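You operate a simulated robot arm through the tools that you are given. There is no shell and no other tool. Be economical: measure what you need, move in short steps, check, and stop when the job is done.

The job below is to be done with a simulated robot arm. You get a single attempt, and the scene is never put back.

JOB
Get the master gauge out of the blue drawer and stand it on the green mat.
Fine: close the drawer and lock it again with the black key. Where these are worked on the way, their far stop is far enough and under half their travel is too little: black key, blue drawer.

It is judged by the outcome, as a careful person would: the job done as asked, and still so three seconds after it is handed in. It fails if anything else is knocked over, pushed out of place, dropped, spilled or broken.

ROBOT AND FRAMES
A 7-joint arm with a two-finger gripper, hanging from a carriage that runs on a rail from [-2.821, -0.028] to [0.058, 0.001] (x, y) and turns from -6.074 to 5.917 rad about z. Base frame: it is fixed where the carriage stands at the start and does not move with it; the origin is on the floor, on the carriage's upright axis, x ahead of it, y to its left, z up. Readings come in m, rad, newtons and seconds.
With the tool pointing down near the work surface it reaches from about 0.1 to 0.42 m from the robot's upright axis, wherever it stands. Its first joint turns from -2.897 to 2.897 rad. Places, roughly: black key [0.6, -0.3, 0.8]; blue drawer [0.7, -0.2, 0.7]; green mat [0.7, 0, 0.9]. Payload 1.37 kg.
The TCP is the grasp point between the finger pads, 0.016 m short of the fingertips. In the tool frame z runs along the fingers and y along their closing line. Largest opening 0.092 m; the body of the gripper starts 0.074 m behind the TCP.
Orientation is told as [roll, pitch, yaw] about the base's x, y, z axes, in that order, counted from this pose: with the fingers straight down and closing along the base's y, the tool's x points along the base's -x, its y along +y and its z along -z.

CONTROLS
- The arm moves only by the tool drive_tool. Its argument "plan" is one flat list of numbers, 6 for each row, row after row: the shift along the base's x, y, z in units of 250 mm (1.0 is 250 mm), then the turn, a rotation vector about the base's x, y, z in units of 90 degrees (1.0 is 90 degrees). In form: [dx, dy, dz, rx, ry, rz, dx, dy, dz, rx, ry, rz, ...]. A call has 1 to 20 rows; each row is the pose to reach, as a shift and turn from the pose commanded when the call began. "fingers" is the finger opening in m, from 0 to 0.092, set as the call begins (left out, the last holds). A call with a number of a shift or a turn outside -1 to 1 is refused whole. A row lasts 0.2 s, in which the tool goes at most 0.05 m and 0.15 rad; a call with a longer step from one row to the next is refused whole, and so is a gripper value outside its range. A pose out of reach is approached as far as the arm can. The call stops where the force on the tool passes 90 N (or 10 N more than at its start, if that is more) or the arm is blocked; 0.2 s more then pass. Each finger halts on what it meets, pressing with about 22 N; the grip force reading is that of the motor and also rises with nothing between the fingers. The clock runs only during rows and for 0.2 s after the last one: add rows that repeat a pose to give the fingers time. It gives the time, the measured TCP pose, the force on the tool (base axes), the opening and the grip force at its end, in the units of the frame above (readings bear some noise), with the torque about the TCP (base axes, N m) and any sound that the robot's microphone picked up.
- Cameras (640 x 400 px; columns grow to the right, rows downward): "scene" is now at [0.2584, -0.0041, 1.6394]; the picture's right is [0.04, -1.00, 0.00], its down [-0.93, -0.04, -0.36] and it looks along [0.36, 0.01, -0.93] (base axes); focal length 252 px, centre (320, 200). "wrist" rides on the gripper at [0.071, 0.019, -0.111] in the tool frame; the picture's right is [-0.26, 0.97, 0.00], its down [-0.78, -0.21, -0.59] and it looks along [-0.57, -0.15, 0.81] (tool axes); focal length 280 px, centre (320, 200).
- capture(camera): a new picture of that camera. It takes no simulated time.
- slide_trunk(by): slides the trunk up (or, below 0, down) by that many m; the arm and the scene camera ride with it, the base frame stays. It gives what a move gives, with no picture.
- steer(legs): drives the robot by 1 to 6 legs, each [ahead, left, turn to the left] in m, m and rad, along the robot's own axes; the way and the turn of a leg run together, so that a leg with both is an arc; at most 1.5 m and 3.142 rad a leg. The arm and the cameras ride along, it lands a little off, and it stops where it bumps. It keeps to its track: a leg is cut to what the track allows. It gives what a move gives.
- aim_head(pan, tilt): turns the head with the scene camera to pan (to the left, within 2.705 rad either way) and tilt (down, from -0.506 to 1.204), counted from straight ahead of the robot. It gives what a move gives.
- locate(camera, pixels): for up to 12 pixels [column, row] of the newest picture of that camera ("zoom" is the newest enlarged one), the place [x, y, z] in the base frame of the surface seen there, good to about 0.003 m, but the place of the scene camera against the robot may be out by one fixed shift of up to 0.025 m in any direction. It takes no simulated time.
- close_up(camera, box): a new picture of the part [left, top, right, bottom] of that camera's present view, enlarged. It takes no simulated time.
- job_done(): hands the job in; it is judged then, once.

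Go step by step. Measure first, check grasps and placings, and put right what went wrong. The budget is 80 turns and 52 pictures, counting those below and the enlarged ones. Unless the task says otherwise, let go and move clear before handing in, and close with one line.

The tools are called after "Request:" as name(argument=value, ...) on one line, values as JSON. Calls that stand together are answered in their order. drive_tool: Moves the arm, as the interface text tells. Its arguments: {"type":"object","properties":{"plan":{"type":"array","items":{"type":"number"}},"fingers":{"type":"number"}},"required":["plan"]} The other tools are called the same way: slide_trunk (by) slides the trunk up or down; steer (legs) drives the base; aim_head (pan, tilt) turns the head that bears the scene camera; capture (camera) takes a picture; locate (camera, pixels) gives the place of the surface under pixels of a picture; close_up (camera, box) takes an enlarged picture of a part of a camera's view; job_done () hands the job in.

At the start:

```text
clock: 0.0
ee_pos: [0.2878, -0.0803, 1.1192]
orientation: [0.0, 0.0, 0.001]
force: [0.0, 1.2, -0.4]
torque: [0.02, 0.04, 0.02]
grip_width: 0.0918
grasp_force: 0.1
trunk travel left (down, up): [-0.484, 0.176]
robot x, y, heading: [0.0023, 0.0008, 0.001]
head pan, tilt: [0.04, 1.201]
```

scene: 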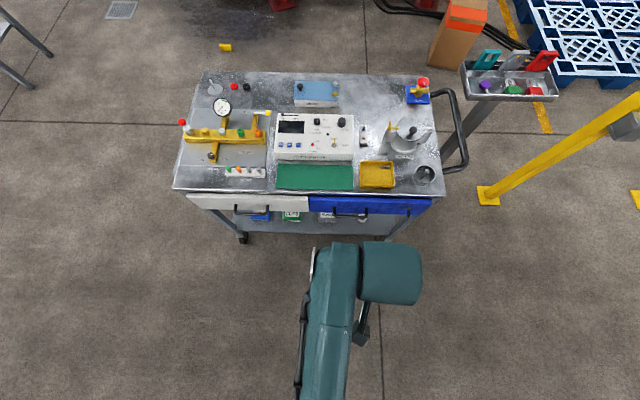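
wrist: 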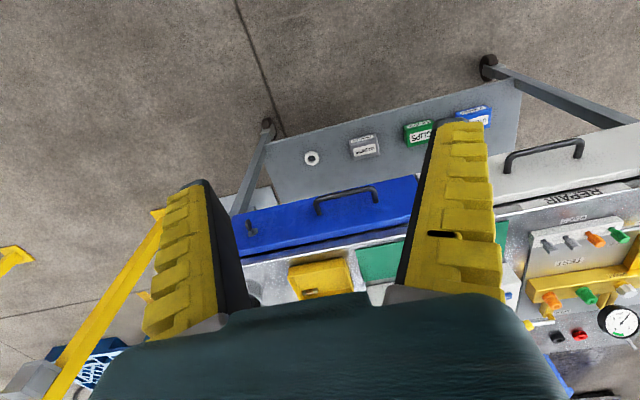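

The scene picture shows the blue drawer front at about (370,206), and the wrist picture shows its handle at (345,198) and a key at (250,228). I'll enlarge both.

Request:
close_up(camera="wrist", box=[220, 150, 440, 290])

Request:
locate(camera="wrist", pixels=[[250, 220], [253, 232], [320, 207], [345, 190], [376, 195], [300, 225], [240, 245], [415, 185], [380, 265], [320, 280]])

Request:
close_up(camera="scene", box=[260, 70, 460, 230])

```text
2.86 times, centred on (330, 220) of wrist
```

zoom: 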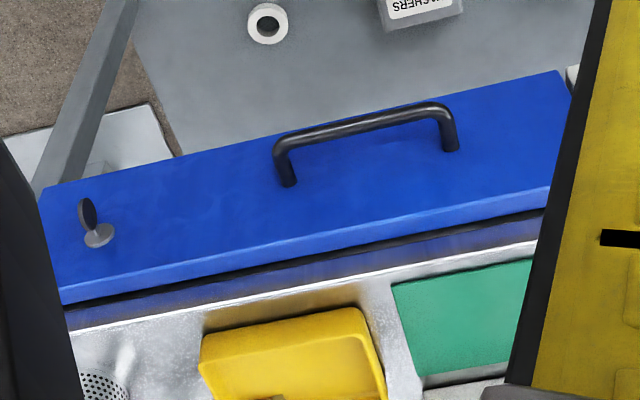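

```text
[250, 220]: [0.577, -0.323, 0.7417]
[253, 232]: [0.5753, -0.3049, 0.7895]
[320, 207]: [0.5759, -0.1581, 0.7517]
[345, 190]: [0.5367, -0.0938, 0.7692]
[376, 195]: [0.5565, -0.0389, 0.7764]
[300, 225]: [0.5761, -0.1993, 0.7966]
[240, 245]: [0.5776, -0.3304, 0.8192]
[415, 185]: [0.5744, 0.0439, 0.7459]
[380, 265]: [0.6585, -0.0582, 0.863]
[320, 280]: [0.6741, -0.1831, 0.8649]
```

```text
2.50 times, centred on (360, 150) of scene
```

zoom: 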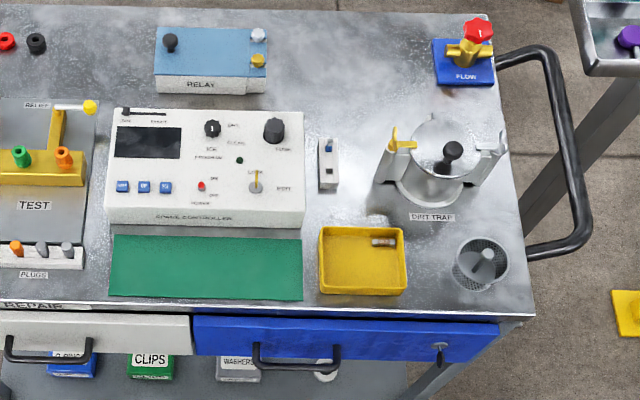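

The drawer front is at x≈0.577, the handle bar near x≈0.54, z≈0.77, and the key near y≈-0.305, z≈0.78 with its bow upright. I'll lower the trunk and turn the tool to point along +x, staying well clear of the cart.

Request:
slide_trunk(by=-0.25)

Request:
drive_tool(plan=[0, 0, 0, 0, -0.09, 0, 0, 0, 0, 0, -0.18, 0, 0, 0, 0, 0, -0.27, 0, 0, 0, 0, 0, -0.36, 0, 0, 0, 0, 0, -0.45, 0, 0, 0, 0, 0, -0.54, 0, 0, 0, 0, 0, -0.63, 0, 0, 0, 0, 0, -0.72, 0, 0, 0, 0, 0, -0.81, 0, 0, 0, 0, 0, -0.9, 0, 0, 0, 0, 0, -1, 0, 0, 0, 0, 0, -1, 0], fingers=0.04)

Request:
capture(camera="wrist")

Request:
capture(camera="scene")

```text
clock: 2.6
ee_pos: [0.2892, -0.081, 0.8696]
orientation: [-0.001, 0.001, -0.002]
force: [-0.2, 0.6, 0.4]
torque: [-0.03, 0.0, 0.02]
grip_width: 0.0921
grasp_force: 0.0
trunk travel left (down, up): [-0.234, 0.426]
robot x, y, heading: [0.0009, 0.0002, 0.001]
head pan, tilt: [0.04, 1.201]
```

```text
refused: row 11 steps farther than a row can; nothing moved
```

```text
47 pictures are left
```

wrist: 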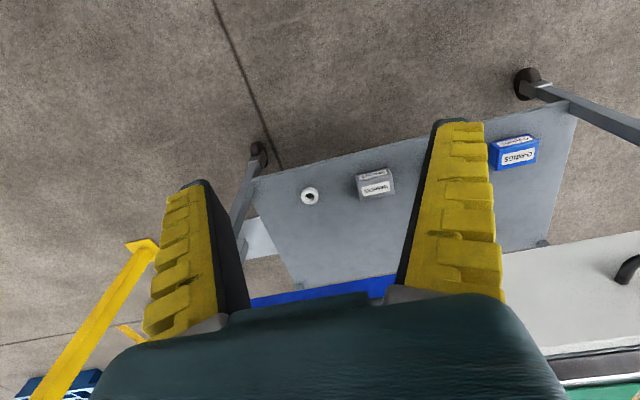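

```text
46 pictures are left
```

scene: 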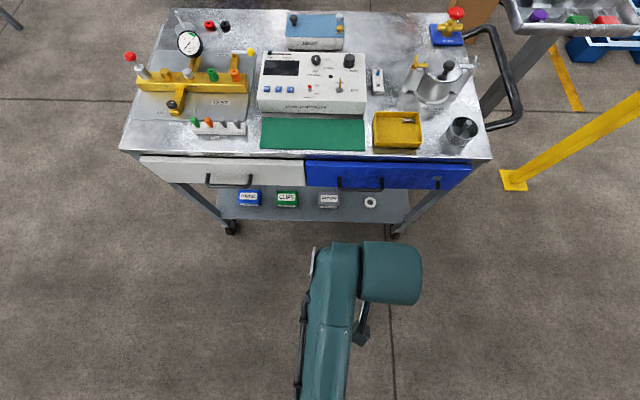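

The trunk went down to TCP z≈0.87; the turn was refused because one step was too big. I'll repeat it with even steps.

Request:
drive_tool(plan=[0, 0, 0, 0, -0.09, 0, 0, 0, 0, 0, -0.18, 0, 0, 0, 0, 0, -0.27, 0, 0, 0, 0, 0, -0.36, 0, 0, 0, 0, 0, -0.45, 0, 0, 0, 0, 0, -0.54, 0, 0, 0, 0, 0, -0.63, 0, 0, 0, 0, 0, -0.72, 0, 0, 0, 0, 0, -0.81, 0, 0, 0, 0, 0, -0.9, 0, 0, 0, 0, 0, -0.95, 0, 0, 0, 0, 0, -1, 0, 0, 0, 0, 0, -1, 0], fingers=0.04)

Request:
capture(camera="wrist")

Request:
close_up(camera="scene", box=[300, 140, 500, 220])

```text
clock: 5.4
ee_pos: [0.289, -0.0806, 0.8705]
orientation: [-2.959, -1.569, 2.96]
force: [-0.5, -0.1, 0.3]
torque: [0.03, -0.03, 0.01]
grip_width: 0.0432
grasp_force: 2.0
trunk travel left (down, up): [-0.234, 0.426]
robot x, y, heading: [-0.0001, 0.0012, -0.003]
head pan, tilt: [0.04, 1.201]
```

```text
45 pictures are left
```

wrist: 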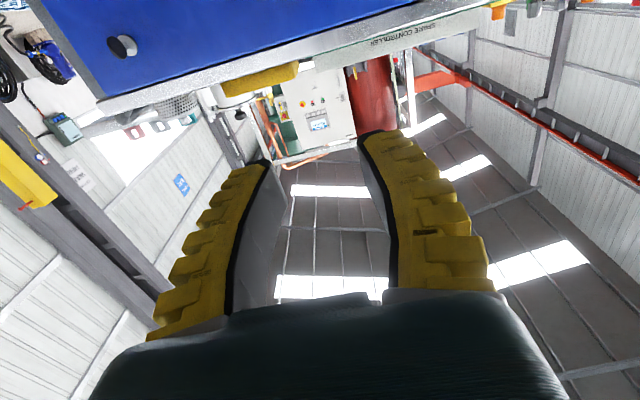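

```text
3.20 times, centred on (400, 180) of scene
```

zoom: 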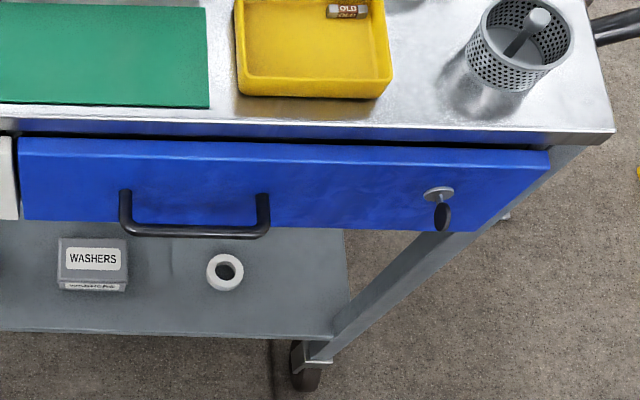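

The tool now points at the cart, and the key shows at about (121,46) in the wrist view. I'll measure the key and the handle from both cameras.

Request:
close_up(camera="wrist", box=[80, 10, 180, 90])

Request:
locate(camera="zoom", pixels=[[320, 200], [230, 200], [360, 180], [150, 280], [400, 300]])

Request:
locate(camera="scene", pixels=[[437, 188], [438, 184], [438, 181], [341, 183], [362, 190], [380, 189], [420, 185]])

```text
5.00 times, centred on (130, 50) of wrist
```

zoom: 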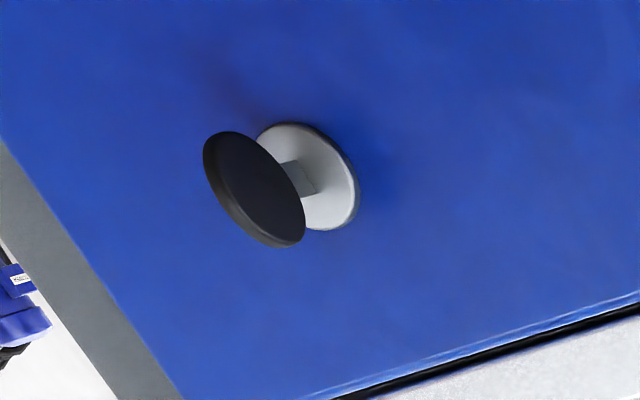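

```text
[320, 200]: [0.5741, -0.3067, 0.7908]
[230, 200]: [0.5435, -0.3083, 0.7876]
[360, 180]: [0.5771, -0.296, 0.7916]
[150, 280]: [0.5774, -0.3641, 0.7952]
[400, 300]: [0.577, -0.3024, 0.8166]
```

```text
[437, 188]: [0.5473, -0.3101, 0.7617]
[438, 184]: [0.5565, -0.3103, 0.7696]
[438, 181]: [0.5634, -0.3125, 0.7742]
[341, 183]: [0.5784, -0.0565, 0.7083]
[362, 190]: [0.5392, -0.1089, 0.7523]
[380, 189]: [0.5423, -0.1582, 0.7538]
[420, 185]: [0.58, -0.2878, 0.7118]
```

The bow is a thin upright disc standing off the lock collar. I'll measure its centre and edges in this zoom.

Request:
locate(camera="zoom", pixels=[[255, 190], [215, 150], [290, 235], [275, 170], [240, 215], [225, 215], [338, 180], [295, 140]])

```text
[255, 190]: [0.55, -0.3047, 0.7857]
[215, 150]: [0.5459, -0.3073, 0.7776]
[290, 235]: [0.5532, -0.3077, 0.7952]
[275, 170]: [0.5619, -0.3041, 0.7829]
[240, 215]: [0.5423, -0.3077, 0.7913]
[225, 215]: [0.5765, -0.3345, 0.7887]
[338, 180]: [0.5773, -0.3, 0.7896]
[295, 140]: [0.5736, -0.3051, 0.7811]
```

The bow centre is about (0.551, -0.306, 0.787). I'll go to a stand-off at x=0.50 in front of it with the fingers open 40 mm.

Request:
drive_tool(plan=[0, -0.09, -0.033, 0, 0, 0, 0.05, -0.2, -0.08, 0, 0, 0, 0.15, -0.3, -0.12, 0, 0, 0, 0.25, -0.4, -0.16, 0, 0, 0, 0.35, -0.5, -0.2, 0, 0, 0, 0.45, -0.6, -0.24, 0, 0, 0, 0.55, -0.7, -0.28, 0, 0, 0, 0.65, -0.8, -0.31, 0, 0, 0, 0.75, -0.87, -0.33, 0, 0, 0, 0.8, -0.902, -0.334, 0, 0, 0, 0.8, -0.902, -0.334, 0, 0, 0])

Request:
capture(camera="wrist")

```text
clock: 7.8
ee_pos: [0.4885, -0.3059, 0.7851]
orientation: [1.082, -1.571, -1.082]
force: [1.3, 0.6, -0.2]
torque: [0.04, 0.0, 0.0]
grip_width: 0.043
grasp_force: 2.7
trunk travel left (down, up): [-0.234, 0.426]
robot x, y, heading: [0.0039, 0.0003, 0.002]
head pan, tilt: [0.04, 1.201]
```

```text
42 pictures are left
```

wrist: 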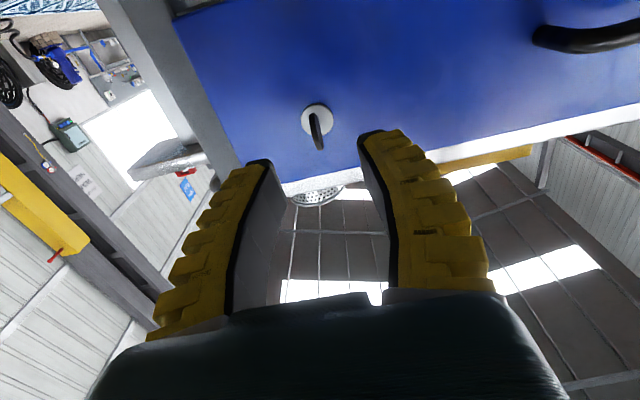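

The bow at (318,130) is lined up between the fingers. I'll take one refining measurement.

Request:
locate(camera="wrist", pixels=[[318, 145], [317, 130], [317, 118], [307, 112], [325, 112], [310, 128]])

```text
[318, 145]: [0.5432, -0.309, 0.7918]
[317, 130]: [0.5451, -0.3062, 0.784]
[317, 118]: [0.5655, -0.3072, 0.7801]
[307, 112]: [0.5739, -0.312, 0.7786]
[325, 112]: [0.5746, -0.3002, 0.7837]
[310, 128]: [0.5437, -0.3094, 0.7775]
```

I'll slide in to TCP x≈0.55 and then close on the bow.

Request:
drive_tool(plan=[0.08, -0.006, 0.008, 0, 0, 0, 0.16, -0.006, 0.008, 0, 0, 0, 0.248, -0.006, 0.008, 0, 0, 0, 0.248, -0.006, 0.008, 0, 0, 0])

Request:
drive_tool(plan=[0, 0, 0, 0, 0, 0, 0, 0, 0, 0, 0, 0, 0, 0, 0, 0, 0, 0, 0, 0, 0, 0, 0, 0], fingers=0)

Request:
capture(camera="wrist")

```text
clock: 8.8
ee_pos: [0.5515, -0.3063, 0.7859]
orientation: [-0.17, -1.57, 0.168]
force: [-0.8, -0.4, -0.6]
torque: [-0.01, -0.01, -0.03]
grip_width: 0.0431
grasp_force: 1.9
trunk travel left (down, up): [-0.234, 0.426]
robot x, y, heading: [0.0043, 0.0015, 0.0]
head pan, tilt: [0.04, 1.201]
```

```text
clock: 9.8
ee_pos: [0.5502, -0.3071, 0.7874]
orientation: [-1.163, -1.57, 1.16]
force: [-4.6, -3.9, 1.8]
torque: [0.0, -0.1, -0.04]
grip_width: 0.0062
grasp_force: 28.1
trunk travel left (down, up): [-0.234, 0.426]
robot x, y, heading: [-0.0034, 0.0019, 0.007]
head pan, tilt: [0.04, 1.201]
```

```text
41 pictures are left
```

wrist: 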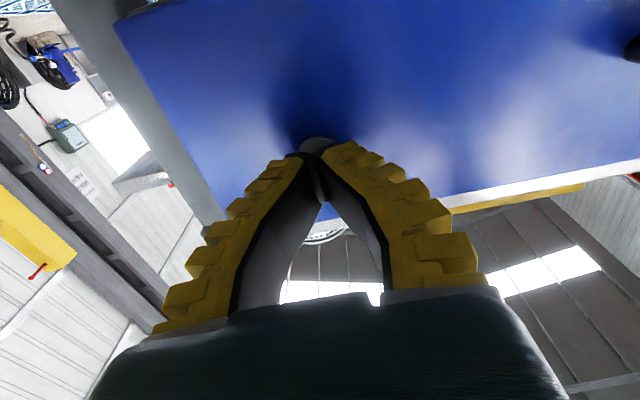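

The bow is gripped (6 mm wide, 28 N). I'll try a small clockwise turn (+x) and read the torque.

Request:
drive_tool(plan=[0, 0, 0, 0.07, 0, 0, 0, 0, 0, 0.14, 0, 0, 0, 0, 0, 0.21, 0, 0, 0, 0, 0, 0.28, 0, 0])

Request:
capture(camera="wrist")

```text
clock: 10.8
ee_pos: [0.5501, -0.3091, 0.7879]
orientation: [1.569, -1.132, -1.572]
force: [-9.5, -4.7, 3.8]
torque: [-0.6, 0.02, -0.07]
grip_width: 0.0063
grasp_force: 27.7
trunk travel left (down, up): [-0.234, 0.426]
robot x, y, heading: [-0.0001, 0.0008, -0.001]
head pan, tilt: [0.04, 1.201]
```

```text
40 pictures are left
```

wrist: 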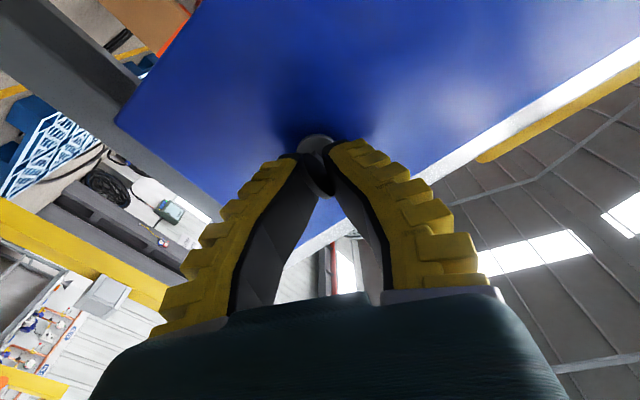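

The torque reads -0.6 N m against the turn, either a stop or friction. I'll go the other way to compare.

Request:
drive_tool(plan=[0, 0, 0, -0.09, 0, 0, 0, 0, 0, -0.18, 0, 0, 0, 0, 0, -0.27, 0, 0, 0, 0, 0, -0.36, 0, 0, 0, 0, 0, -0.45, 0, 0, 0, 0, 0, -0.54, 0, 0, 0, 0, 0, -0.58, 0, 0])

Request:
capture(camera="wrist")

```text
clock: 12.4
ee_pos: [0.5512, -0.3065, 0.7887]
orientation: [-1.571, -1.095, 1.573]
force: [-2.2, 0.8, 4.2]
torque: [0.02, -0.25, 0.13]
grip_width: 0.0061
grasp_force: 27.7
trunk travel left (down, up): [-0.234, 0.426]
robot x, y, heading: [0.0038, -0.0003, 0.002]
head pan, tilt: [0.04, 1.201]
```

```text
39 pictures are left
```

wrist: 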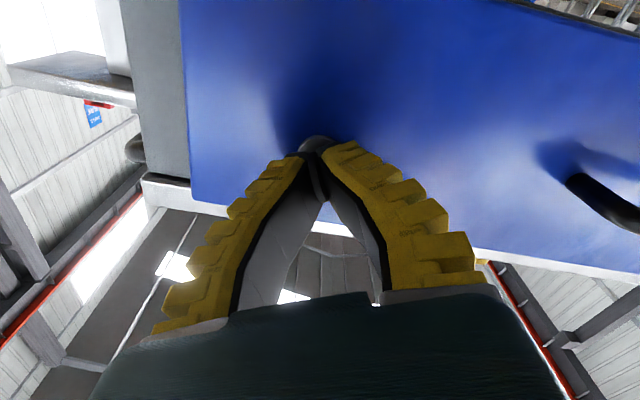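

Counter-clockwise is free (torque ≈0). I'll carry on to a quarter turn.

Request:
drive_tool(plan=[0, 0, 0, -0.09, 0, 0, 0, 0, 0, -0.18, 0, 0, 0, 0, 0, -0.27, 0, 0, 0, 0, 0, -0.36, 0, 0, 0, 0, 0, -0.45, 0, 0, 0, 0, 0, -0.54, 0, 0, 0, 0, 0, -0.62, 0, 0, 0, 0, 0, -0.7, 0, 0])

Request:
capture(camera="wrist")

```text
clock: 14.2
ee_pos: [0.5439, -0.2976, 0.8176]
orientation: [-1.58, -0.184, 1.576]
force: [1.3, 7.9, 9.4]
torque: [0.08, 0.0, 0.0]
grip_width: 0.0
grasp_force: 27.8
out of reach, approached as far as the arm can: row 6, 7, 8
trunk travel left (down, up): [-0.234, 0.426]
robot x, y, heading: [0.0005, 0.0017, -0.002]
head pan, tilt: [0.04, 1.201]
```

```text
38 pictures are left
```

wrist: 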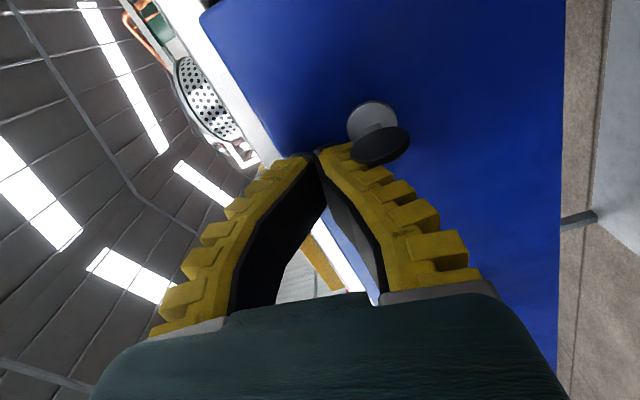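

The arm hit a joint limit and the fingers slipped off the bow. I'll back straight off and look at how far the key turned.

Request:
drive_tool(plan=[-0.15, 0, 0, 0, 0, 0, -0.3, 0, 0, 0, 0, 0, -0.3, 0, 0, 0, 0, 0], fingers=0.05)

Request:
close_up(camera="wrist", box=[260, 40, 480, 180])

Request:
close_up(camera="scene", box=[380, 150, 480, 210])

```text
clock: 15.0
ee_pos: [0.4631, -0.2973, 0.8074]
orientation: [-1.568, -0.19, 1.569]
force: [0.2, 0.2, -0.3]
torque: [-0.01, -0.01, 0.01]
grip_width: 0.0529
grasp_force: 1.6
trunk travel left (down, up): [-0.234, 0.426]
robot x, y, heading: [0.0017, 0.0017, -0.0]
head pan, tilt: [0.04, 1.201]
```

```text
2.86 times, centred on (370, 110) of wrist
```

zoom: 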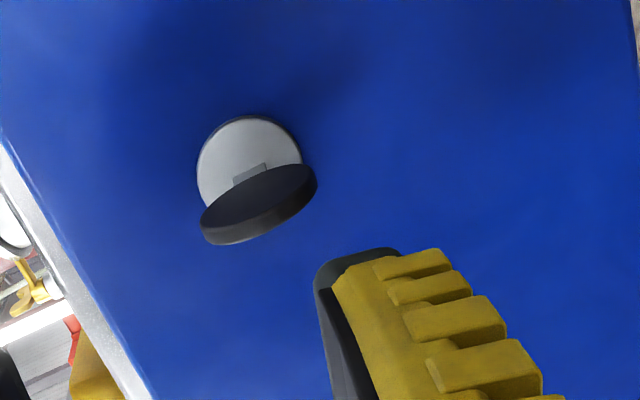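

```text
6.40 times, centred on (430, 180) of scene
```

zoom: 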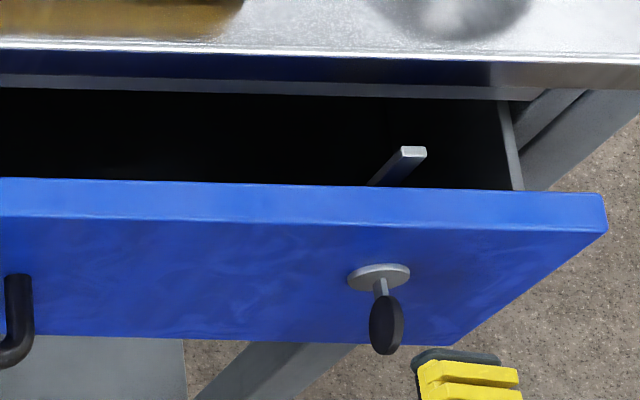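

The drawer has come open with the retreat, and a lock bolt shows standing up behind its front. I'll take a full picture and measure.

Request:
capture(camera="scene")

Request:
locate(camera="zoom", pixels=[[300, 200], [412, 150], [385, 325], [385, 300], [380, 275], [300, 280], [17, 330], [300, 60], [390, 350], [300, 330]])

Request:
locate(camera="wrist", pixels=[[335, 118], [357, 108], [345, 95], [338, 123], [365, 105], [440, 100], [400, 60]])

```text
35 pictures are left
```

scene: 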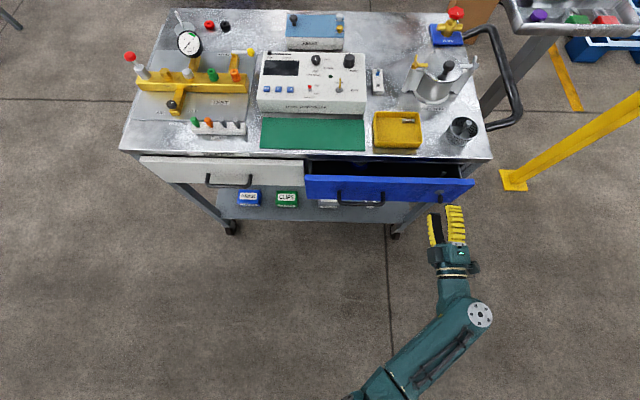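

```text
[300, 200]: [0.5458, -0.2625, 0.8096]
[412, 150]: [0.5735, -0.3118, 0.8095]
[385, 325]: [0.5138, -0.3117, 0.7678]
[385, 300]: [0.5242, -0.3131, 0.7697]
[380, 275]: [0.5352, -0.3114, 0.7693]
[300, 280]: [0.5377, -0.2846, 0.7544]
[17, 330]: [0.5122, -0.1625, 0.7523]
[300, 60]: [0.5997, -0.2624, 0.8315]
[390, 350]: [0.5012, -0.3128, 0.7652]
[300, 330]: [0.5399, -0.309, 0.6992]
```

```text
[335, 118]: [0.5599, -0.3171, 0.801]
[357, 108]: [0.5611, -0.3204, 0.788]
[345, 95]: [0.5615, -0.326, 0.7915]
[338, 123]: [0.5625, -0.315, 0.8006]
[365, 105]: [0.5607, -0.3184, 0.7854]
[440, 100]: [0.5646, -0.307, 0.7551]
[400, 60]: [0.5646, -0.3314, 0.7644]
```

The front is now about 43 mm out while the key's bow looks upright again (bolt up). I'll go to the handle next: move back, then across to in front of the bar.

Request:
drive_tool(plan=[-0.16, 0, 0, 0, 0, 0, -0.16, 0.15, -0.03, 0, 0, 0, -0.16, 0.3, -0.06, 0, 0, 0, -0.16, 0.45, -0.1, 0, 0, 0, -0.16, 0.6, -0.13, 0, 0, 0, -0.16, 0.75, -0.14, 0, 0, 0, -0.16, 0.79, -0.144, 0, 0, 0, -0.16, 0.79, -0.144, 0, 0, 0])

Request:
capture(camera="wrist")

```text
clock: 16.8
ee_pos: [0.4261, -0.1059, 0.781]
orientation: [-1.569, -0.189, 1.57]
force: [0.2, -0.4, 0.4]
torque: [-0.01, 0.0, 0.04]
grip_width: 0.0528
grasp_force: 2.1
out of reach, approached as far as the arm can: row 6, 7, 8
trunk travel left (down, up): [-0.234, 0.426]
robot x, y, heading: [-0.0001, -0.0013, -0.003]
head pan, tilt: [0.04, 1.201]
```

```text
34 pictures are left
```

wrist: 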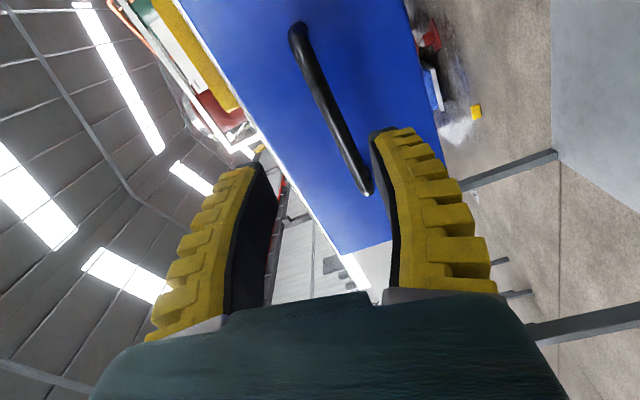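

This roll sits at a joint limit. I'll turn the tool the other way (to +90° roll) in two calls, staying in clear air.

Request:
drive_tool(plan=[-0.1, 0, 0, 0.09, 0, 0, -0.1, 0, 0, 0.18, 0, 0, -0.1, 0, 0, 0.27, 0, 0, -0.1, 0, 0, 0.36, 0, 0, -0.1, 0, 0, 0.45, 0, 0, -0.1, 0, 0, 0.54, 0, 0, -0.1, 0, 0, 0.63, 0, 0, -0.1, 0, 0, 0.72, 0, 0, -0.1, 0, 0, 0.81, 0, 0, -0.1, 0, 0, 0.9, 0, 0, -0.1, 0, 0, 0.98, 0, 0])

Request:
drive_tool(plan=[0, 0, 0, 0.09, 0, 0, 0, 0, 0, 0.18, 0, 0, 0, 0, 0, 0.27, 0, 0, 0, 0, 0, 0.36, 0, 0, 0, 0, 0, 0.45, 0, 0, 0, 0, 0, 0.54, 0, 0, 0, 0, 0, 0.63, 0, 0, 0, 0, 0, 0.72, 0, 0, 0, 0, 0, 0.81, 0, 0, 0, 0, 0, 0.9, 0, 0, 0, 0, 0, 0.9, 0, 0])

Request:
capture(camera="wrist")

```text
clock: 19.2
ee_pos: [0.4025, -0.1053, 0.7811]
orientation: [1.571, -1.409, -1.569]
force: [-0.4, 0.1, 0.5]
torque: [-0.01, -0.03, 0.03]
grip_width: 0.053
grasp_force: 2.3
trunk travel left (down, up): [-0.234, 0.426]
robot x, y, heading: [-0.0008, 0.0015, -0.001]
head pan, tilt: [0.04, 1.201]
```

```text
clock: 21.6
ee_pos: [0.4028, -0.1047, 0.7817]
orientation: [1.573, 0.003, -1.571]
force: [0.1, 0.2, -0.1]
torque: [0.03, -0.01, -0.01]
grip_width: 0.0526
grasp_force: 2.4
trunk travel left (down, up): [-0.234, 0.426]
robot x, y, heading: [-0.0014, -0.001, 0.003]
head pan, tilt: [0.04, 1.201]
```

```text
33 pictures are left
```

wrist: 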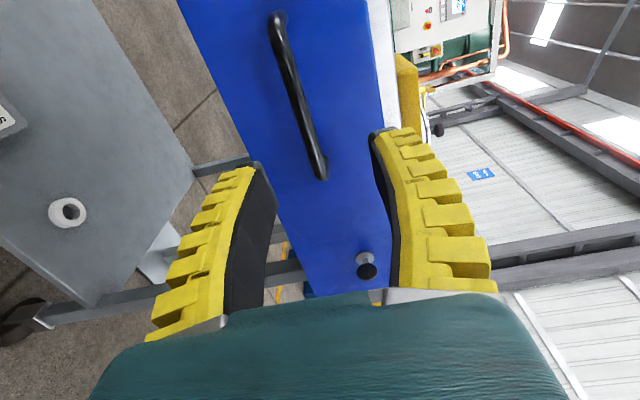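

The tool is now exactly at +90° roll, with the bar from (275,18) to (322,175). I'll measure it.

Request:
locate(camera="wrist", pixels=[[274, 20], [284, 60], [298, 100], [310, 140], [320, 172], [340, 100], [366, 268], [360, 190], [370, 262]])

```text
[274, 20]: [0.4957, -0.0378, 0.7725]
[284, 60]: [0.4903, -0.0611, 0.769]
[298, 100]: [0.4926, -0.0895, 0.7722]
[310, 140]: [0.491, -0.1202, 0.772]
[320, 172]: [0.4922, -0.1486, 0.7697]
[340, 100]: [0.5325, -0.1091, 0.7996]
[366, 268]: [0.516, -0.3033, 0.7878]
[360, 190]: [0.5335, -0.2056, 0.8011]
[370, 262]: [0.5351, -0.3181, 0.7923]
```

The bar is at x≈0.496, z≈0.771, centred on y≈-0.096. I'll move onto it and close.

Request:
drive_tool(plan=[0.02, 0.03, -0.043, 0, 0, 0, 0.15, 0.03, -0.043, 0, 0, 0, 0.28, 0.03, -0.043, 0, 0, 0, 0.376, 0.03, -0.043, 0, 0, 0, 0.376, 0.03, -0.043, 0, 0, 0])

Request:
drive_tool(plan=[0, 0, 0, 0, 0, 0, 0, 0, 0, 0, 0, 0, 0, 0, 0, 0, 0, 0, 0, 0, 0, 0, 0, 0], fingers=0)

```text
clock: 22.8
ee_pos: [0.4948, -0.0989, 0.7705]
orientation: [1.571, 0.001, -1.571]
force: [0.7, 0.0, 0.7]
torque: [0.03, 0.02, -0.01]
grip_width: 0.0531
grasp_force: 2.5
trunk travel left (down, up): [-0.234, 0.426]
robot x, y, heading: [-0.0, -0.0033, 0.004]
head pan, tilt: [0.04, 1.201]
```

```text
clock: 23.8
ee_pos: [0.494, -0.0982, 0.7707]
orientation: [1.572, 0.0, -1.571]
force: [-1.6, 0.1, -2.1]
torque: [-0.03, -0.04, 0.11]
grip_width: 0.0061
grasp_force: 28.0
trunk travel left (down, up): [-0.234, 0.426]
robot x, y, heading: [0.0012, 0.0038, -0.0]
head pan, tilt: [0.04, 1.201]
```

The bar is gripped. I'll pull the drawer out 0.15 m slowly.

Request:
drive_tool(plan=[-0.05, 0, 0, 0, 0, 0, -0.1, 0, 0, 0, 0, 0, -0.15, 0, 0, 0, 0, 0, -0.2, 0, 0, 0, 0, 0, -0.25, 0, 0, 0, 0, 0, -0.3, 0, 0, 0, 0, 0, -0.35, 0, 0, 0, 0, 0, -0.4, 0, 0, 0, 0, 0, -0.45, 0, 0, 0, 0, 0, -0.5, 0, 0, 0, 0, 0, -0.55, 0, 0, 0, 0, 0, -0.6, 0, 0, 0, 0, 0])

Request:
capture(camera="scene")

```text
clock: 26.4
ee_pos: [0.345, -0.0996, 0.7706]
orientation: [1.569, -0.001, -1.57]
force: [0.3, -6.1, -16.8]
torque: [-0.01, 0.13, -0.32]
grip_width: 0.0057
grasp_force: 28.0
trunk travel left (down, up): [-0.234, 0.426]
robot x, y, heading: [0.0006, 0.0005, 0.0]
head pan, tilt: [0.04, 1.201]
```

```text
32 pictures are left
```

scene: 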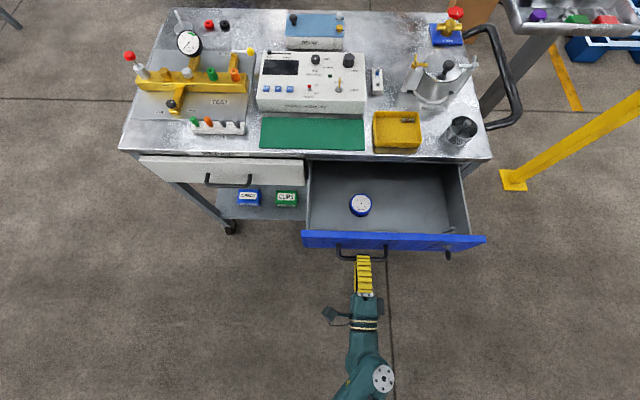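

The drawer is out about 0.19 m and the gauge shows at (360,204). I'll pull a little further to find the stop and look closer at the gauge.

Request:
drive_tool(plan=[-0.05, 0, 0, 0, 0, 0, -0.1, 0, 0, 0, 0, 0, -0.15, 0, 0, 0, 0, 0, -0.2, 0, 0, 0, 0, 0])

Request:
close_up(camera="scene", box=[300, 150, 500, 275])

```text
clock: 27.4
ee_pos: [0.2949, -0.0994, 0.7695]
orientation: [1.57, -0.003, -1.573]
force: [1.5, -8.4, -20.6]
torque: [0.0, 0.18, -0.62]
grip_width: 0.006
grasp_force: 28.4
trunk travel left (down, up): [-0.234, 0.426]
robot x, y, heading: [0.0001, 0.0005, -0.001]
head pan, tilt: [0.04, 1.201]
```

```text
3.20 times, centred on (400, 212) of scene
```

zoom: 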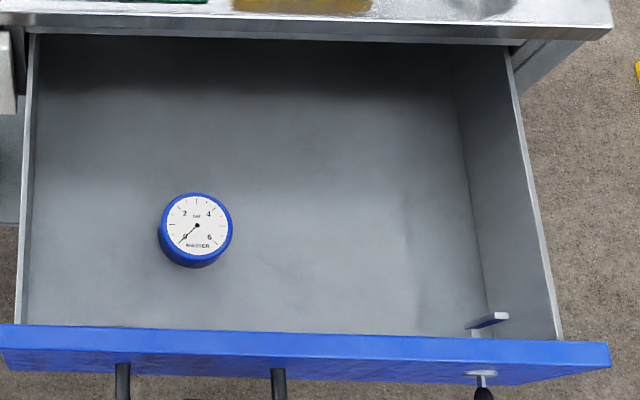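

"MASTER" is printed on the gauge, and there's enough room to reach it. I'll measure it and release the handle.

Request:
locate(camera="zoom", pixels=[[197, 225], [165, 225], [230, 225], [197, 197], [190, 262], [300, 230], [150, 290], [490, 318], [475, 330], [300, 330], [123, 380], [480, 390]])

Request:
drive_tool(plan=[0, 0, 0, 0, 0, 0, 0, 0, 0, 0, 0, 0], fingers=0.05)

Request:
capture(camera="wrist")

```text
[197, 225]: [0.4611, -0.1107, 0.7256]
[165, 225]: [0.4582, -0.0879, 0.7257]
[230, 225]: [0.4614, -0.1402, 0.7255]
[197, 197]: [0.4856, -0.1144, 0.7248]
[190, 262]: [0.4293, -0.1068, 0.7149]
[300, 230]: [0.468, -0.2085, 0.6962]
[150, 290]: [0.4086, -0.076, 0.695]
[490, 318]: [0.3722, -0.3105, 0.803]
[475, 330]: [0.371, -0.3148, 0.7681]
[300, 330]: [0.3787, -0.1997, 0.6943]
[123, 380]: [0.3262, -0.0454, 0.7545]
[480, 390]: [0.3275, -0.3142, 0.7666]
```

```text
clock: 28.0
ee_pos: [0.2963, -0.0987, 0.7711]
orientation: [1.574, -0.001, -1.57]
force: [-0.5, -0.5, -0.9]
torque: [0.01, -0.02, 0.03]
grip_width: 0.053
grasp_force: 2.3
trunk travel left (down, up): [-0.234, 0.426]
robot x, y, heading: [-0.0007, -0.0002, 0.002]
head pan, tilt: [0.04, 1.201]
```

```text
30 pictures are left
```

wrist: 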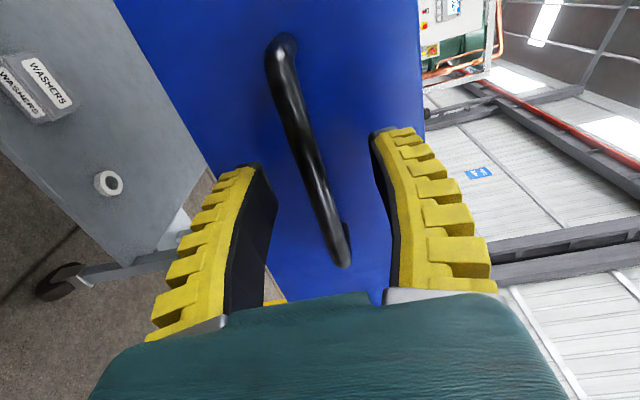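

The gauge is about 53 mm across, 30 mm tall, centred near (0.458, -0.11), with its top at about z 0.745. I'll back off the handle, raise, and roll the tool so the camera sits on top for a tilted reach.

Request:
drive_tool(plan=[-0.15, 0, 0, 0, 0, 0, -0.25, 0, 0, 0, 0, 0, -0.25, 0, 0.18, 0, 0, 0, -0.25, 0, 0.36, 0, 0, 0, -0.2, 0, 0.54, 0, 0, 0, -0.1, 0, 0.7, 0, 0, 0, 0, 0, 0.8, 0, 0, 0, 0, 0, 0.8, 0, 0, 0])

Request:
drive_tool(plan=[0, 0, 0, 0.09, 0, 0, 0, 0, 0, 0.18, 0, 0, 0, 0, 0, 0.27, 0, 0, 0, 0, 0, 0.36, 0, 0, 0, 0, 0, 0.45, 0, 0, 0, 0, 0, 0.54, 0, 0, 0, 0, 0, 0.63, 0, 0, 0, 0, 0, 0.72, 0, 0, 0, 0, 0, 0.81, 0, 0, 0, 0, 0, 0.9, 0, 0, 0, 0, 0, 0.99, 0, 0, 0, 0, 0, 0.99, 0, 0], fingers=0.08)

Request:
locate(camera="scene", pixels=[[262, 147], [364, 148], [363, 120], [264, 119], [312, 135], [377, 140], [312, 158]])

```text
clock: 29.8
ee_pos: [0.2944, -0.0982, 0.9718]
orientation: [1.573, 0.0, -1.571]
force: [0.7, -0.7, 0.1]
torque: [-0.02, 0.0, 0.04]
grip_width: 0.053
grasp_force: 2.4
trunk travel left (down, up): [-0.234, 0.426]
robot x, y, heading: [-0.0002, -0.0014, -0.002]
head pan, tilt: [0.04, 1.201]
```

```text
clock: 32.4
ee_pos: [0.2965, -0.0974, 0.9723]
orientation: [1.62, 1.56, -1.522]
force: [-0.3, 0.5, 0.2]
torque: [-0.05, 0.02, -0.02]
grip_width: 0.0814
grasp_force: 1.4
trunk travel left (down, up): [-0.234, 0.426]
robot x, y, heading: [0.0005, -0.0008, -0.001]
head pan, tilt: [0.04, 1.201]
```

```text
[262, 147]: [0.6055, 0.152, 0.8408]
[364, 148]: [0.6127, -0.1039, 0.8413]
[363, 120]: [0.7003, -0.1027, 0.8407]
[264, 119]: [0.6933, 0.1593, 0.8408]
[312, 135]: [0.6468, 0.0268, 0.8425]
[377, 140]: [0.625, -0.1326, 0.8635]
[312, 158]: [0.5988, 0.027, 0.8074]
```

The camera-up roll works. The mat spans roughly x 0.604–0.697, y -0.10–0.155, z≈0.86. I'll drive ahead to the rail's end and test the reach over the mat with the tool pitched about 50° down.

Request:
steer(legs=[[0.057, 0, 0]])

Request:
drive_tool(plan=[0, 0, 0.05, 0, 0.09, 0, 0.1, 0.05, 0.1, 0, 0.18, 0, 0.25, 0.1, 0.15, 0, 0.27, 0, 0.4, 0.15, 0.15, 0, 0.36, 0, 0.55, 0.2, 0.15, 0, 0.45, 0, 0.7, 0.25, 0.15, 0, 0.54, 0, 0.85, 0.3, 0.15, 0, 0.556, 0, 1, 0.35, 0.15, 0, 0.556, 0, 1, 0.39, 0.15, 0, 0.556, 0])

Request:
capture(camera="wrist")

```text
clock: 33.3
ee_pos: [0.3503, -0.0961, 0.9712]
orientation: [1.624, 1.554, -1.518]
force: [-0.5, 0.9, 0.1]
torque: [0.03, 0.0, 0.02]
grip_width: 0.0813
grasp_force: 0.5
trunk travel left (down, up): [-0.234, 0.426]
robot x, y, heading: [0.0575, 0.0004, 0.003]
head pan, tilt: [0.04, 1.201]
```

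```text
clock: 35.3
ee_pos: [0.449, -0.0882, 0.9214]
orientation: [0.013, 0.698, -3.116]
force: [-0.2, -0.3, -0.6]
torque: [-0.05, 0.01, 0.0]
grip_width: 0.0812
grasp_force: 0.3
out of reach, approached as far as the arm can: row 3, 4, 5, 6, 7, 8, 9
trunk travel left (down, up): [-0.234, 0.426]
robot x, y, heading: [0.0553, -0.0006, 0.004]
head pan, tilt: [0.04, 1.201]
```

```text
29 pictures are left
```

wrist: 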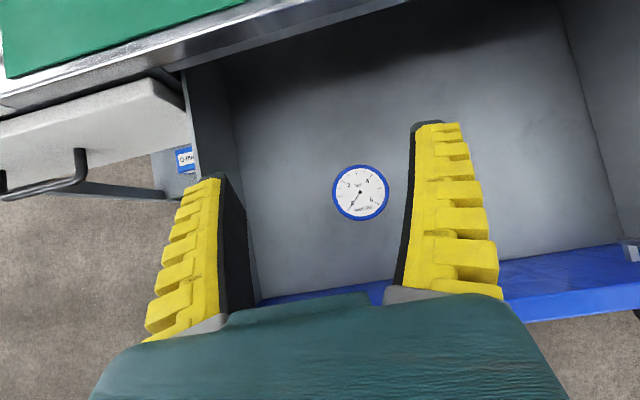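

The reach stopped at x=0.449 with this tilt. I'll test whether being higher relative to the trunk (the same as lowering the trunk) reaches further.

Request:
drive_tool(plan=[0, 0, 0.2, 0, 0, 0, 0, 0, 0.4, 0, 0, 0, 0, 0, 0.6, 0, 0, 0, 0, 0, 0.8, 0, 0, 0, 0.2, 0, 0.8, 0, 0, 0, 0.4, 0, 0.8, 0, 0, 0, 0.6, 0, 0.8, 0, 0, 0, 0.8, 0, 0.8, 0, 0, 0, 1, 0, 0.8, 0, 0, 0, 1, 0, 0.8, 0, 0, 0])

```text
clock: 37.5
ee_pos: [0.6381, -0.1166, 1.1536]
orientation: [0.017, 0.688, -3.099]
force: [-0.9, 1.1, 0.2]
torque: [0.0, -0.05, -0.05]
grip_width: 0.0812
grasp_force: 0.7
out of reach, approached as far as the arm can: row 1, 2, 3, 4, 5, 6, 7, 8, 9, 10
trunk travel left (down, up): [-0.234, 0.426]
robot x, y, heading: [0.0542, -0.0001, 0.0]
head pan, tilt: [0.04, 1.201]
```

Higher does reach further (x=0.638 at z=1.154). So I'll retract a bit, lower the trunk fully, and check how the arm sits.

Request:
drive_tool(plan=[-0.2, 0, 0, 0, 0, 0, -0.4, 0, 0, 0, 0, 0, -0.6, 0, 0.1, 0, 0, 0, -0.7, 0, 0.2, 0, 0, 0])

Request:
slide_trunk(by=-0.232)

Request:
aim_head(pan=0.0, tilt=0.95)

Request:
capture(camera="scene")

Request:
capture(camera="wrist")

```text
refused: row 3 steps farther than a row can; nothing moved
```

```text
clock: 40.0
ee_pos: [0.6379, -0.1173, 0.9261]
orientation: [0.019, 0.694, -3.098]
force: [-0.8, -0.6, -0.5]
torque: [0.0, 0.02, -0.03]
grip_width: 0.0814
grasp_force: 1.1
trunk travel left (down, up): [-0.002, 0.658]
robot x, y, heading: [0.0538, 0.0032, 0.003]
head pan, tilt: [0.04, 1.201]
```

```text
clock: 40.7
ee_pos: [0.6391, -0.1179, 0.9257]
orientation: [0.018, 0.693, -3.096]
force: [-0.2, 0.2, 0.6]
torque: [-0.01, -0.02, 0.02]
grip_width: 0.081
grasp_force: 0.9
trunk travel left (down, up): [-0.002, 0.658]
robot x, y, heading: [0.0586, 0.0002, -0.003]
head pan, tilt: [0.0, 0.949]
```

```text
28 pictures are left
```

scene: 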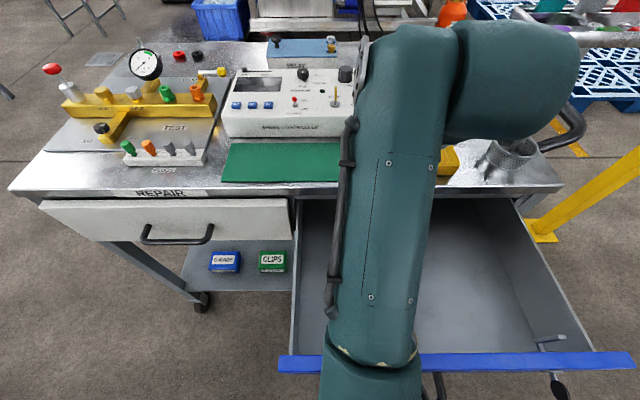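

```text
27 pictures are left
```

wrist: 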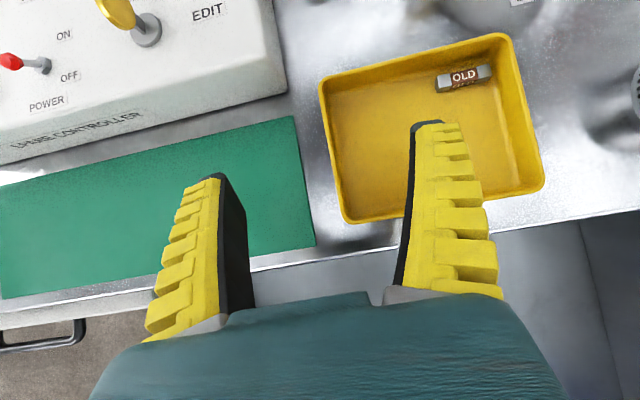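

The trunk is at its lowest, the tool is hovering over the cart at z≈0.926 with no contact, and the mat is plainly in view. I'll measure the mat's near edge and then test the placing pose.

Request:
locate(camera="wrist", pixels=[[312, 243], [290, 120], [150, 272], [40, 290], [150, 170], [20, 180], [60, 120], [380, 215], [330, 90], [250, 262]])

Request:
drive_tool(plan=[0, 0.1, 0.05, 0, 0, 0, 0.03, 0.2, 0.05, 0, 0, 0, 0.06, 0.3, 0.05, 0, 0, 0, 0.1, 0.4, 0.05, 0, 0, 0, 0.1, 0.48, 0, 0, 0, 0, 0.1, 0.48, -0.08, 0, 0, 0])

```text
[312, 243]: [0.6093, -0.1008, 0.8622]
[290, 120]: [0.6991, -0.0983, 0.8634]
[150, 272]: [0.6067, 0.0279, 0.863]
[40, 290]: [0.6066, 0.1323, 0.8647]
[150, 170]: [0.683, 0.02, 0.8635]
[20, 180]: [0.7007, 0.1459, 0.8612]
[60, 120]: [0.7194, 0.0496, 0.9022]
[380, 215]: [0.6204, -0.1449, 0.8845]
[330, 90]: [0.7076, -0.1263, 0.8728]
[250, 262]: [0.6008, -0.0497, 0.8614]
```

```text
clock: 42.1
ee_pos: [0.6386, -0.1096, 0.9307]
orientation: [0.021, 0.694, -3.091]
force: [0.5, 0.2, -0.8]
torque: [0.0, -0.01, 0.02]
grip_width: 0.0813
grasp_force: 0.7
out of reach, approached as far as the arm can: row 1, 2, 3, 4, 5, 6
trunk travel left (down, up): [-0.002, 0.658]
robot x, y, heading: [0.0566, 0.0014, -0.003]
head pan, tilt: [0.0, 0.949]
```

Mat: x 0.607–0.701, y -0.10–0.15, z≈0.863. That step was blocked by a limit, so I'll try smaller separate moves to learn which one.

Request:
drive_tool(plan=[-0.2, 0, 0, 0, 0, 0, -0.2, 0.2, 0, 0, 0, 0, -0.2, 0.2, 0, 0, 0, 0])

Request:
drive_tool(plan=[0.1, 0, 0, 0, 0, 0, 0.2, 0, 0, 0, 0, 0, 0.2, 0, 0, 0, 0, 0])

Request:
drive_tool(plan=[0, 0, -0.1, 0, 0, 0, 0, 0, -0.15, 0, 0, 0])

```text
clock: 42.9
ee_pos: [0.5942, -0.0995, 0.9271]
orientation: [0.037, 0.692, -3.062]
force: [0.0, -0.2, 0.3]
torque: [-0.03, 0.0, 0.03]
grip_width: 0.0811
grasp_force: 0.4
out of reach, approached as far as the arm can: row 1, 2, 3
trunk travel left (down, up): [-0.002, 0.658]
robot x, y, heading: [0.0529, 0.0004, 0.003]
head pan, tilt: [0.0, 0.949]
```

```text
clock: 43.7
ee_pos: [0.6467, -0.1071, 0.9284]
orientation: [0.023, 0.696, -3.086]
force: [0.4, -0.4, -0.2]
torque: [-0.02, 0.04, -0.02]
grip_width: 0.0814
grasp_force: 1.1
out of reach, approached as far as the arm can: row 1, 2, 3
trunk travel left (down, up): [-0.002, 0.658]
robot x, y, heading: [0.0538, 0.0019, 0.006]
head pan, tilt: [0.0, 0.949]
```

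```text
clock: 44.3
ee_pos: [0.6452, -0.1072, 0.8896]
orientation: [0.021, 0.694, -3.094]
force: [-0.6, -0.1, 0.9]
torque: [0.03, 0.01, -0.02]
grip_width: 0.0813
grasp_force: 0.7
out of reach, approached as far as the arm can: row 1
trunk travel left (down, up): [-0.002, 0.658]
robot x, y, heading: [0.0526, -0.0033, 0.002]
head pan, tilt: [0.0, 0.949]
```

The tool's limit is tied to yaw at the left, so I'll let yaw follow. I also need a steeper tool to clear the drawer front, so I'll lift and test a 28° tilt at y≈-0.06.

Request:
drive_tool(plan=[0, 0, 0.1, 0, 0, 0, 0, 0, 0.2, 0, 0.04, 0.03, -0.03, 0.08, 0.22, 0, 0.09, 0.06, -0.03, 0.16, 0.22, 0, 0.13, 0.08, -0.03, 0.18, 0.22, 0, 0.13, 0.08, 0, 0.18, 0.18, 0, 0.13, 0.08])

Request:
drive_tool(plan=[0, 0, -0.05, 0, 0, 0, 0, 0, -0.1, 0, 0, 0, 0, 0, -0.1, 0, 0, 0])

```text
clock: 45.7
ee_pos: [0.6456, -0.0621, 0.9336]
orientation: [-0.005, 0.491, -2.985]
force: [-0.3, -0.6, 0.0]
torque: [-0.01, -0.01, -0.02]
grip_width: 0.0814
grasp_force: 0.8
trunk travel left (down, up): [-0.002, 0.658]
robot x, y, heading: [0.0523, 0.0026, -0.001]
head pan, tilt: [0.0, 0.949]
```

```text
clock: 46.5
ee_pos: [0.6461, -0.062, 0.9095]
orientation: [-0.004, 0.489, -2.983]
force: [0.6, -0.1, -0.4]
torque: [0.01, 0.01, -0.01]
grip_width: 0.081
grasp_force: 1.0
trunk travel left (down, up): [-0.002, 0.658]
robot x, y, heading: [0.0548, -0.0004, -0.003]
head pan, tilt: [0.0, 0.949]
```

It reaches fully at 28°. I'll test a steeper 20° here too, for more clearance at the drawer front.

Request:
drive_tool(plan=[0, 0, 0.03, 0, 0.05, 0, 0, 0, 0, 0, 0.09, 0, 0, 0, -0.04, 0, 0.09, 0, 0, 0, -0.04, 0, 0.09, 0])

Request:
capture(camera="wrist")

```text
clock: 47.5
ee_pos: [0.6452, -0.0618, 0.9002]
orientation: [-0.027, 0.351, -2.995]
force: [-0.3, 0.3, 0.4]
torque: [0.01, -0.04, -0.02]
grip_width: 0.0813
grasp_force: 1.1
trunk travel left (down, up): [-0.002, 0.658]
robot x, y, heading: [0.0532, -0.0007, -0.002]
head pan, tilt: [0.0, 0.949]
```

```text
26 pictures are left
```

wrist: 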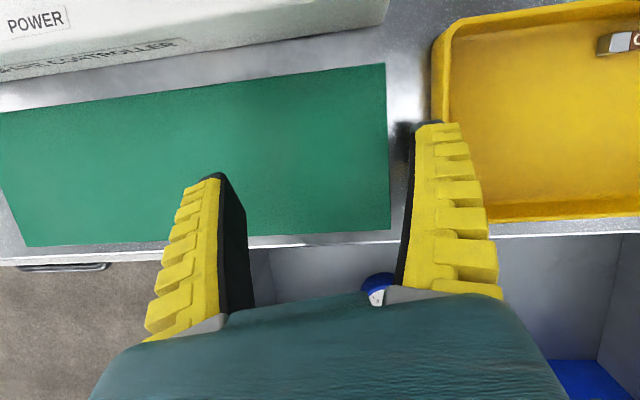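

20° works as well. I'll lift and move back above the gauge for a fresh measurement.

Request:
drive_tool(plan=[0, 0, 0.19, 0, 0, 0, -0.15, -0.05, 0.28, 0, 0, 0, -0.32, -0.1, 0.3, 0, 0, 0, -0.5, -0.15, 0.3, 0, 0, 0, -0.68, -0.19, 0.3, 0, 0, 0, -0.82, -0.19, 0.3, 0, 0, 0, -0.82, -0.19, 0.12, 0, 0, 0, -0.82, -0.19, 0, 0, 0, 0, -0.82, -0.19, 0, 0, 0, 0])

Request:
capture(camera="wrist")

```text
clock: 49.5
ee_pos: [0.5292, -0.1278, 0.8707]
orientation: [-0.029, 0.353, -2.993]
force: [0.0, -0.1, 0.7]
torque: [0.06, 0.04, 0.01]
grip_width: 0.0814
grasp_force: 1.4
out of reach, approached as far as the arm can: row 3, 4, 5, 6, 7, 8, 9
trunk travel left (down, up): [-0.002, 0.658]
robot x, y, heading: [0.0607, 0.0015, -0.003]
head pan, tilt: [0.0, 0.949]
```

```text
25 pictures are left
```

wrist: 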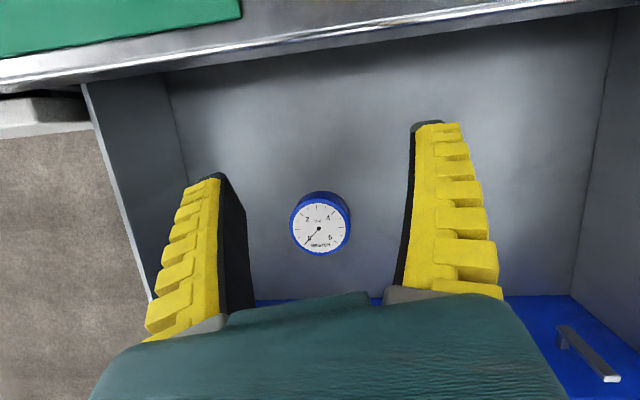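

The arm can't fold in any closer from here, so I'll measure the gauge now and then back the base up so the gauge falls in the middle of the reach.

Request:
locate(camera="wrist", pixels=[[320, 228], [291, 230], [348, 230], [319, 204], [319, 253], [325, 193], [260, 240], [380, 200], [590, 355], [565, 335], [450, 310], [570, 300]])

Request:
steer(legs=[[-0.115, 0, 0]])

```text
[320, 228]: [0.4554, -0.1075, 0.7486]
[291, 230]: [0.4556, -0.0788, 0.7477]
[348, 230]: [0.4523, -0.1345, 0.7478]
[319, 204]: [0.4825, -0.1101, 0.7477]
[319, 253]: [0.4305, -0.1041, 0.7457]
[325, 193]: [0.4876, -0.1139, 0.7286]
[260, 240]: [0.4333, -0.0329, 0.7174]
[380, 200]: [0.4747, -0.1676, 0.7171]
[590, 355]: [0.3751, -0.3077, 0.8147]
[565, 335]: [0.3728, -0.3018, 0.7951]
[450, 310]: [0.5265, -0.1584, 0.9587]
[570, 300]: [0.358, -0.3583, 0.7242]
```

```text
clock: 50.7
ee_pos: [0.4129, -0.1289, 0.8696]
orientation: [-0.027, 0.349, -2.995]
force: [-0.7, -0.5, -0.9]
torque: [-0.02, -0.04, 0.01]
grip_width: 0.0814
grasp_force: 0.9
trunk travel left (down, up): [-0.002, 0.658]
robot x, y, heading: [-0.0566, 0.0018, -0.003]
head pan, tilt: [0.0, 0.949]
```

The gauge is centred at (0.456, -0.107), 56 mm across, top 0.748, drawer floor 0.717. I'll centre above it and go down.

Request:
drive_tool(plan=[0.1, 0.05, 0, 0, 0, 0, 0.172, 0.088, -0.05, 0, 0, 0, 0.172, 0.088, -0.18, 0, 0, 0, 0.172, 0.088, -0.28, 0, 0, 0, 0.172, 0.088, -0.28, 0, 0, 0])

Request:
capture(camera="wrist")

```text
clock: 51.9
ee_pos: [0.4566, -0.1075, 0.8021]
orientation: [-0.026, 0.351, -2.996]
force: [0.6, -0.3, -0.6]
torque: [0.0, 0.0, -0.01]
grip_width: 0.0814
grasp_force: 1.0
trunk travel left (down, up): [-0.002, 0.658]
robot x, y, heading: [-0.062, -0.0021, 0.001]
head pan, tilt: [0.0, 0.949]
```

```text
24 pictures are left
```

wrist: 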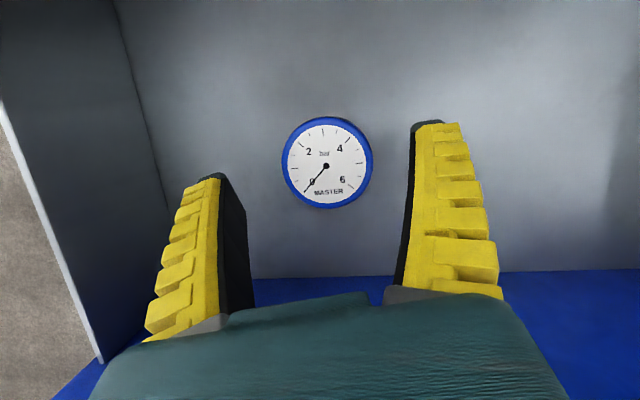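

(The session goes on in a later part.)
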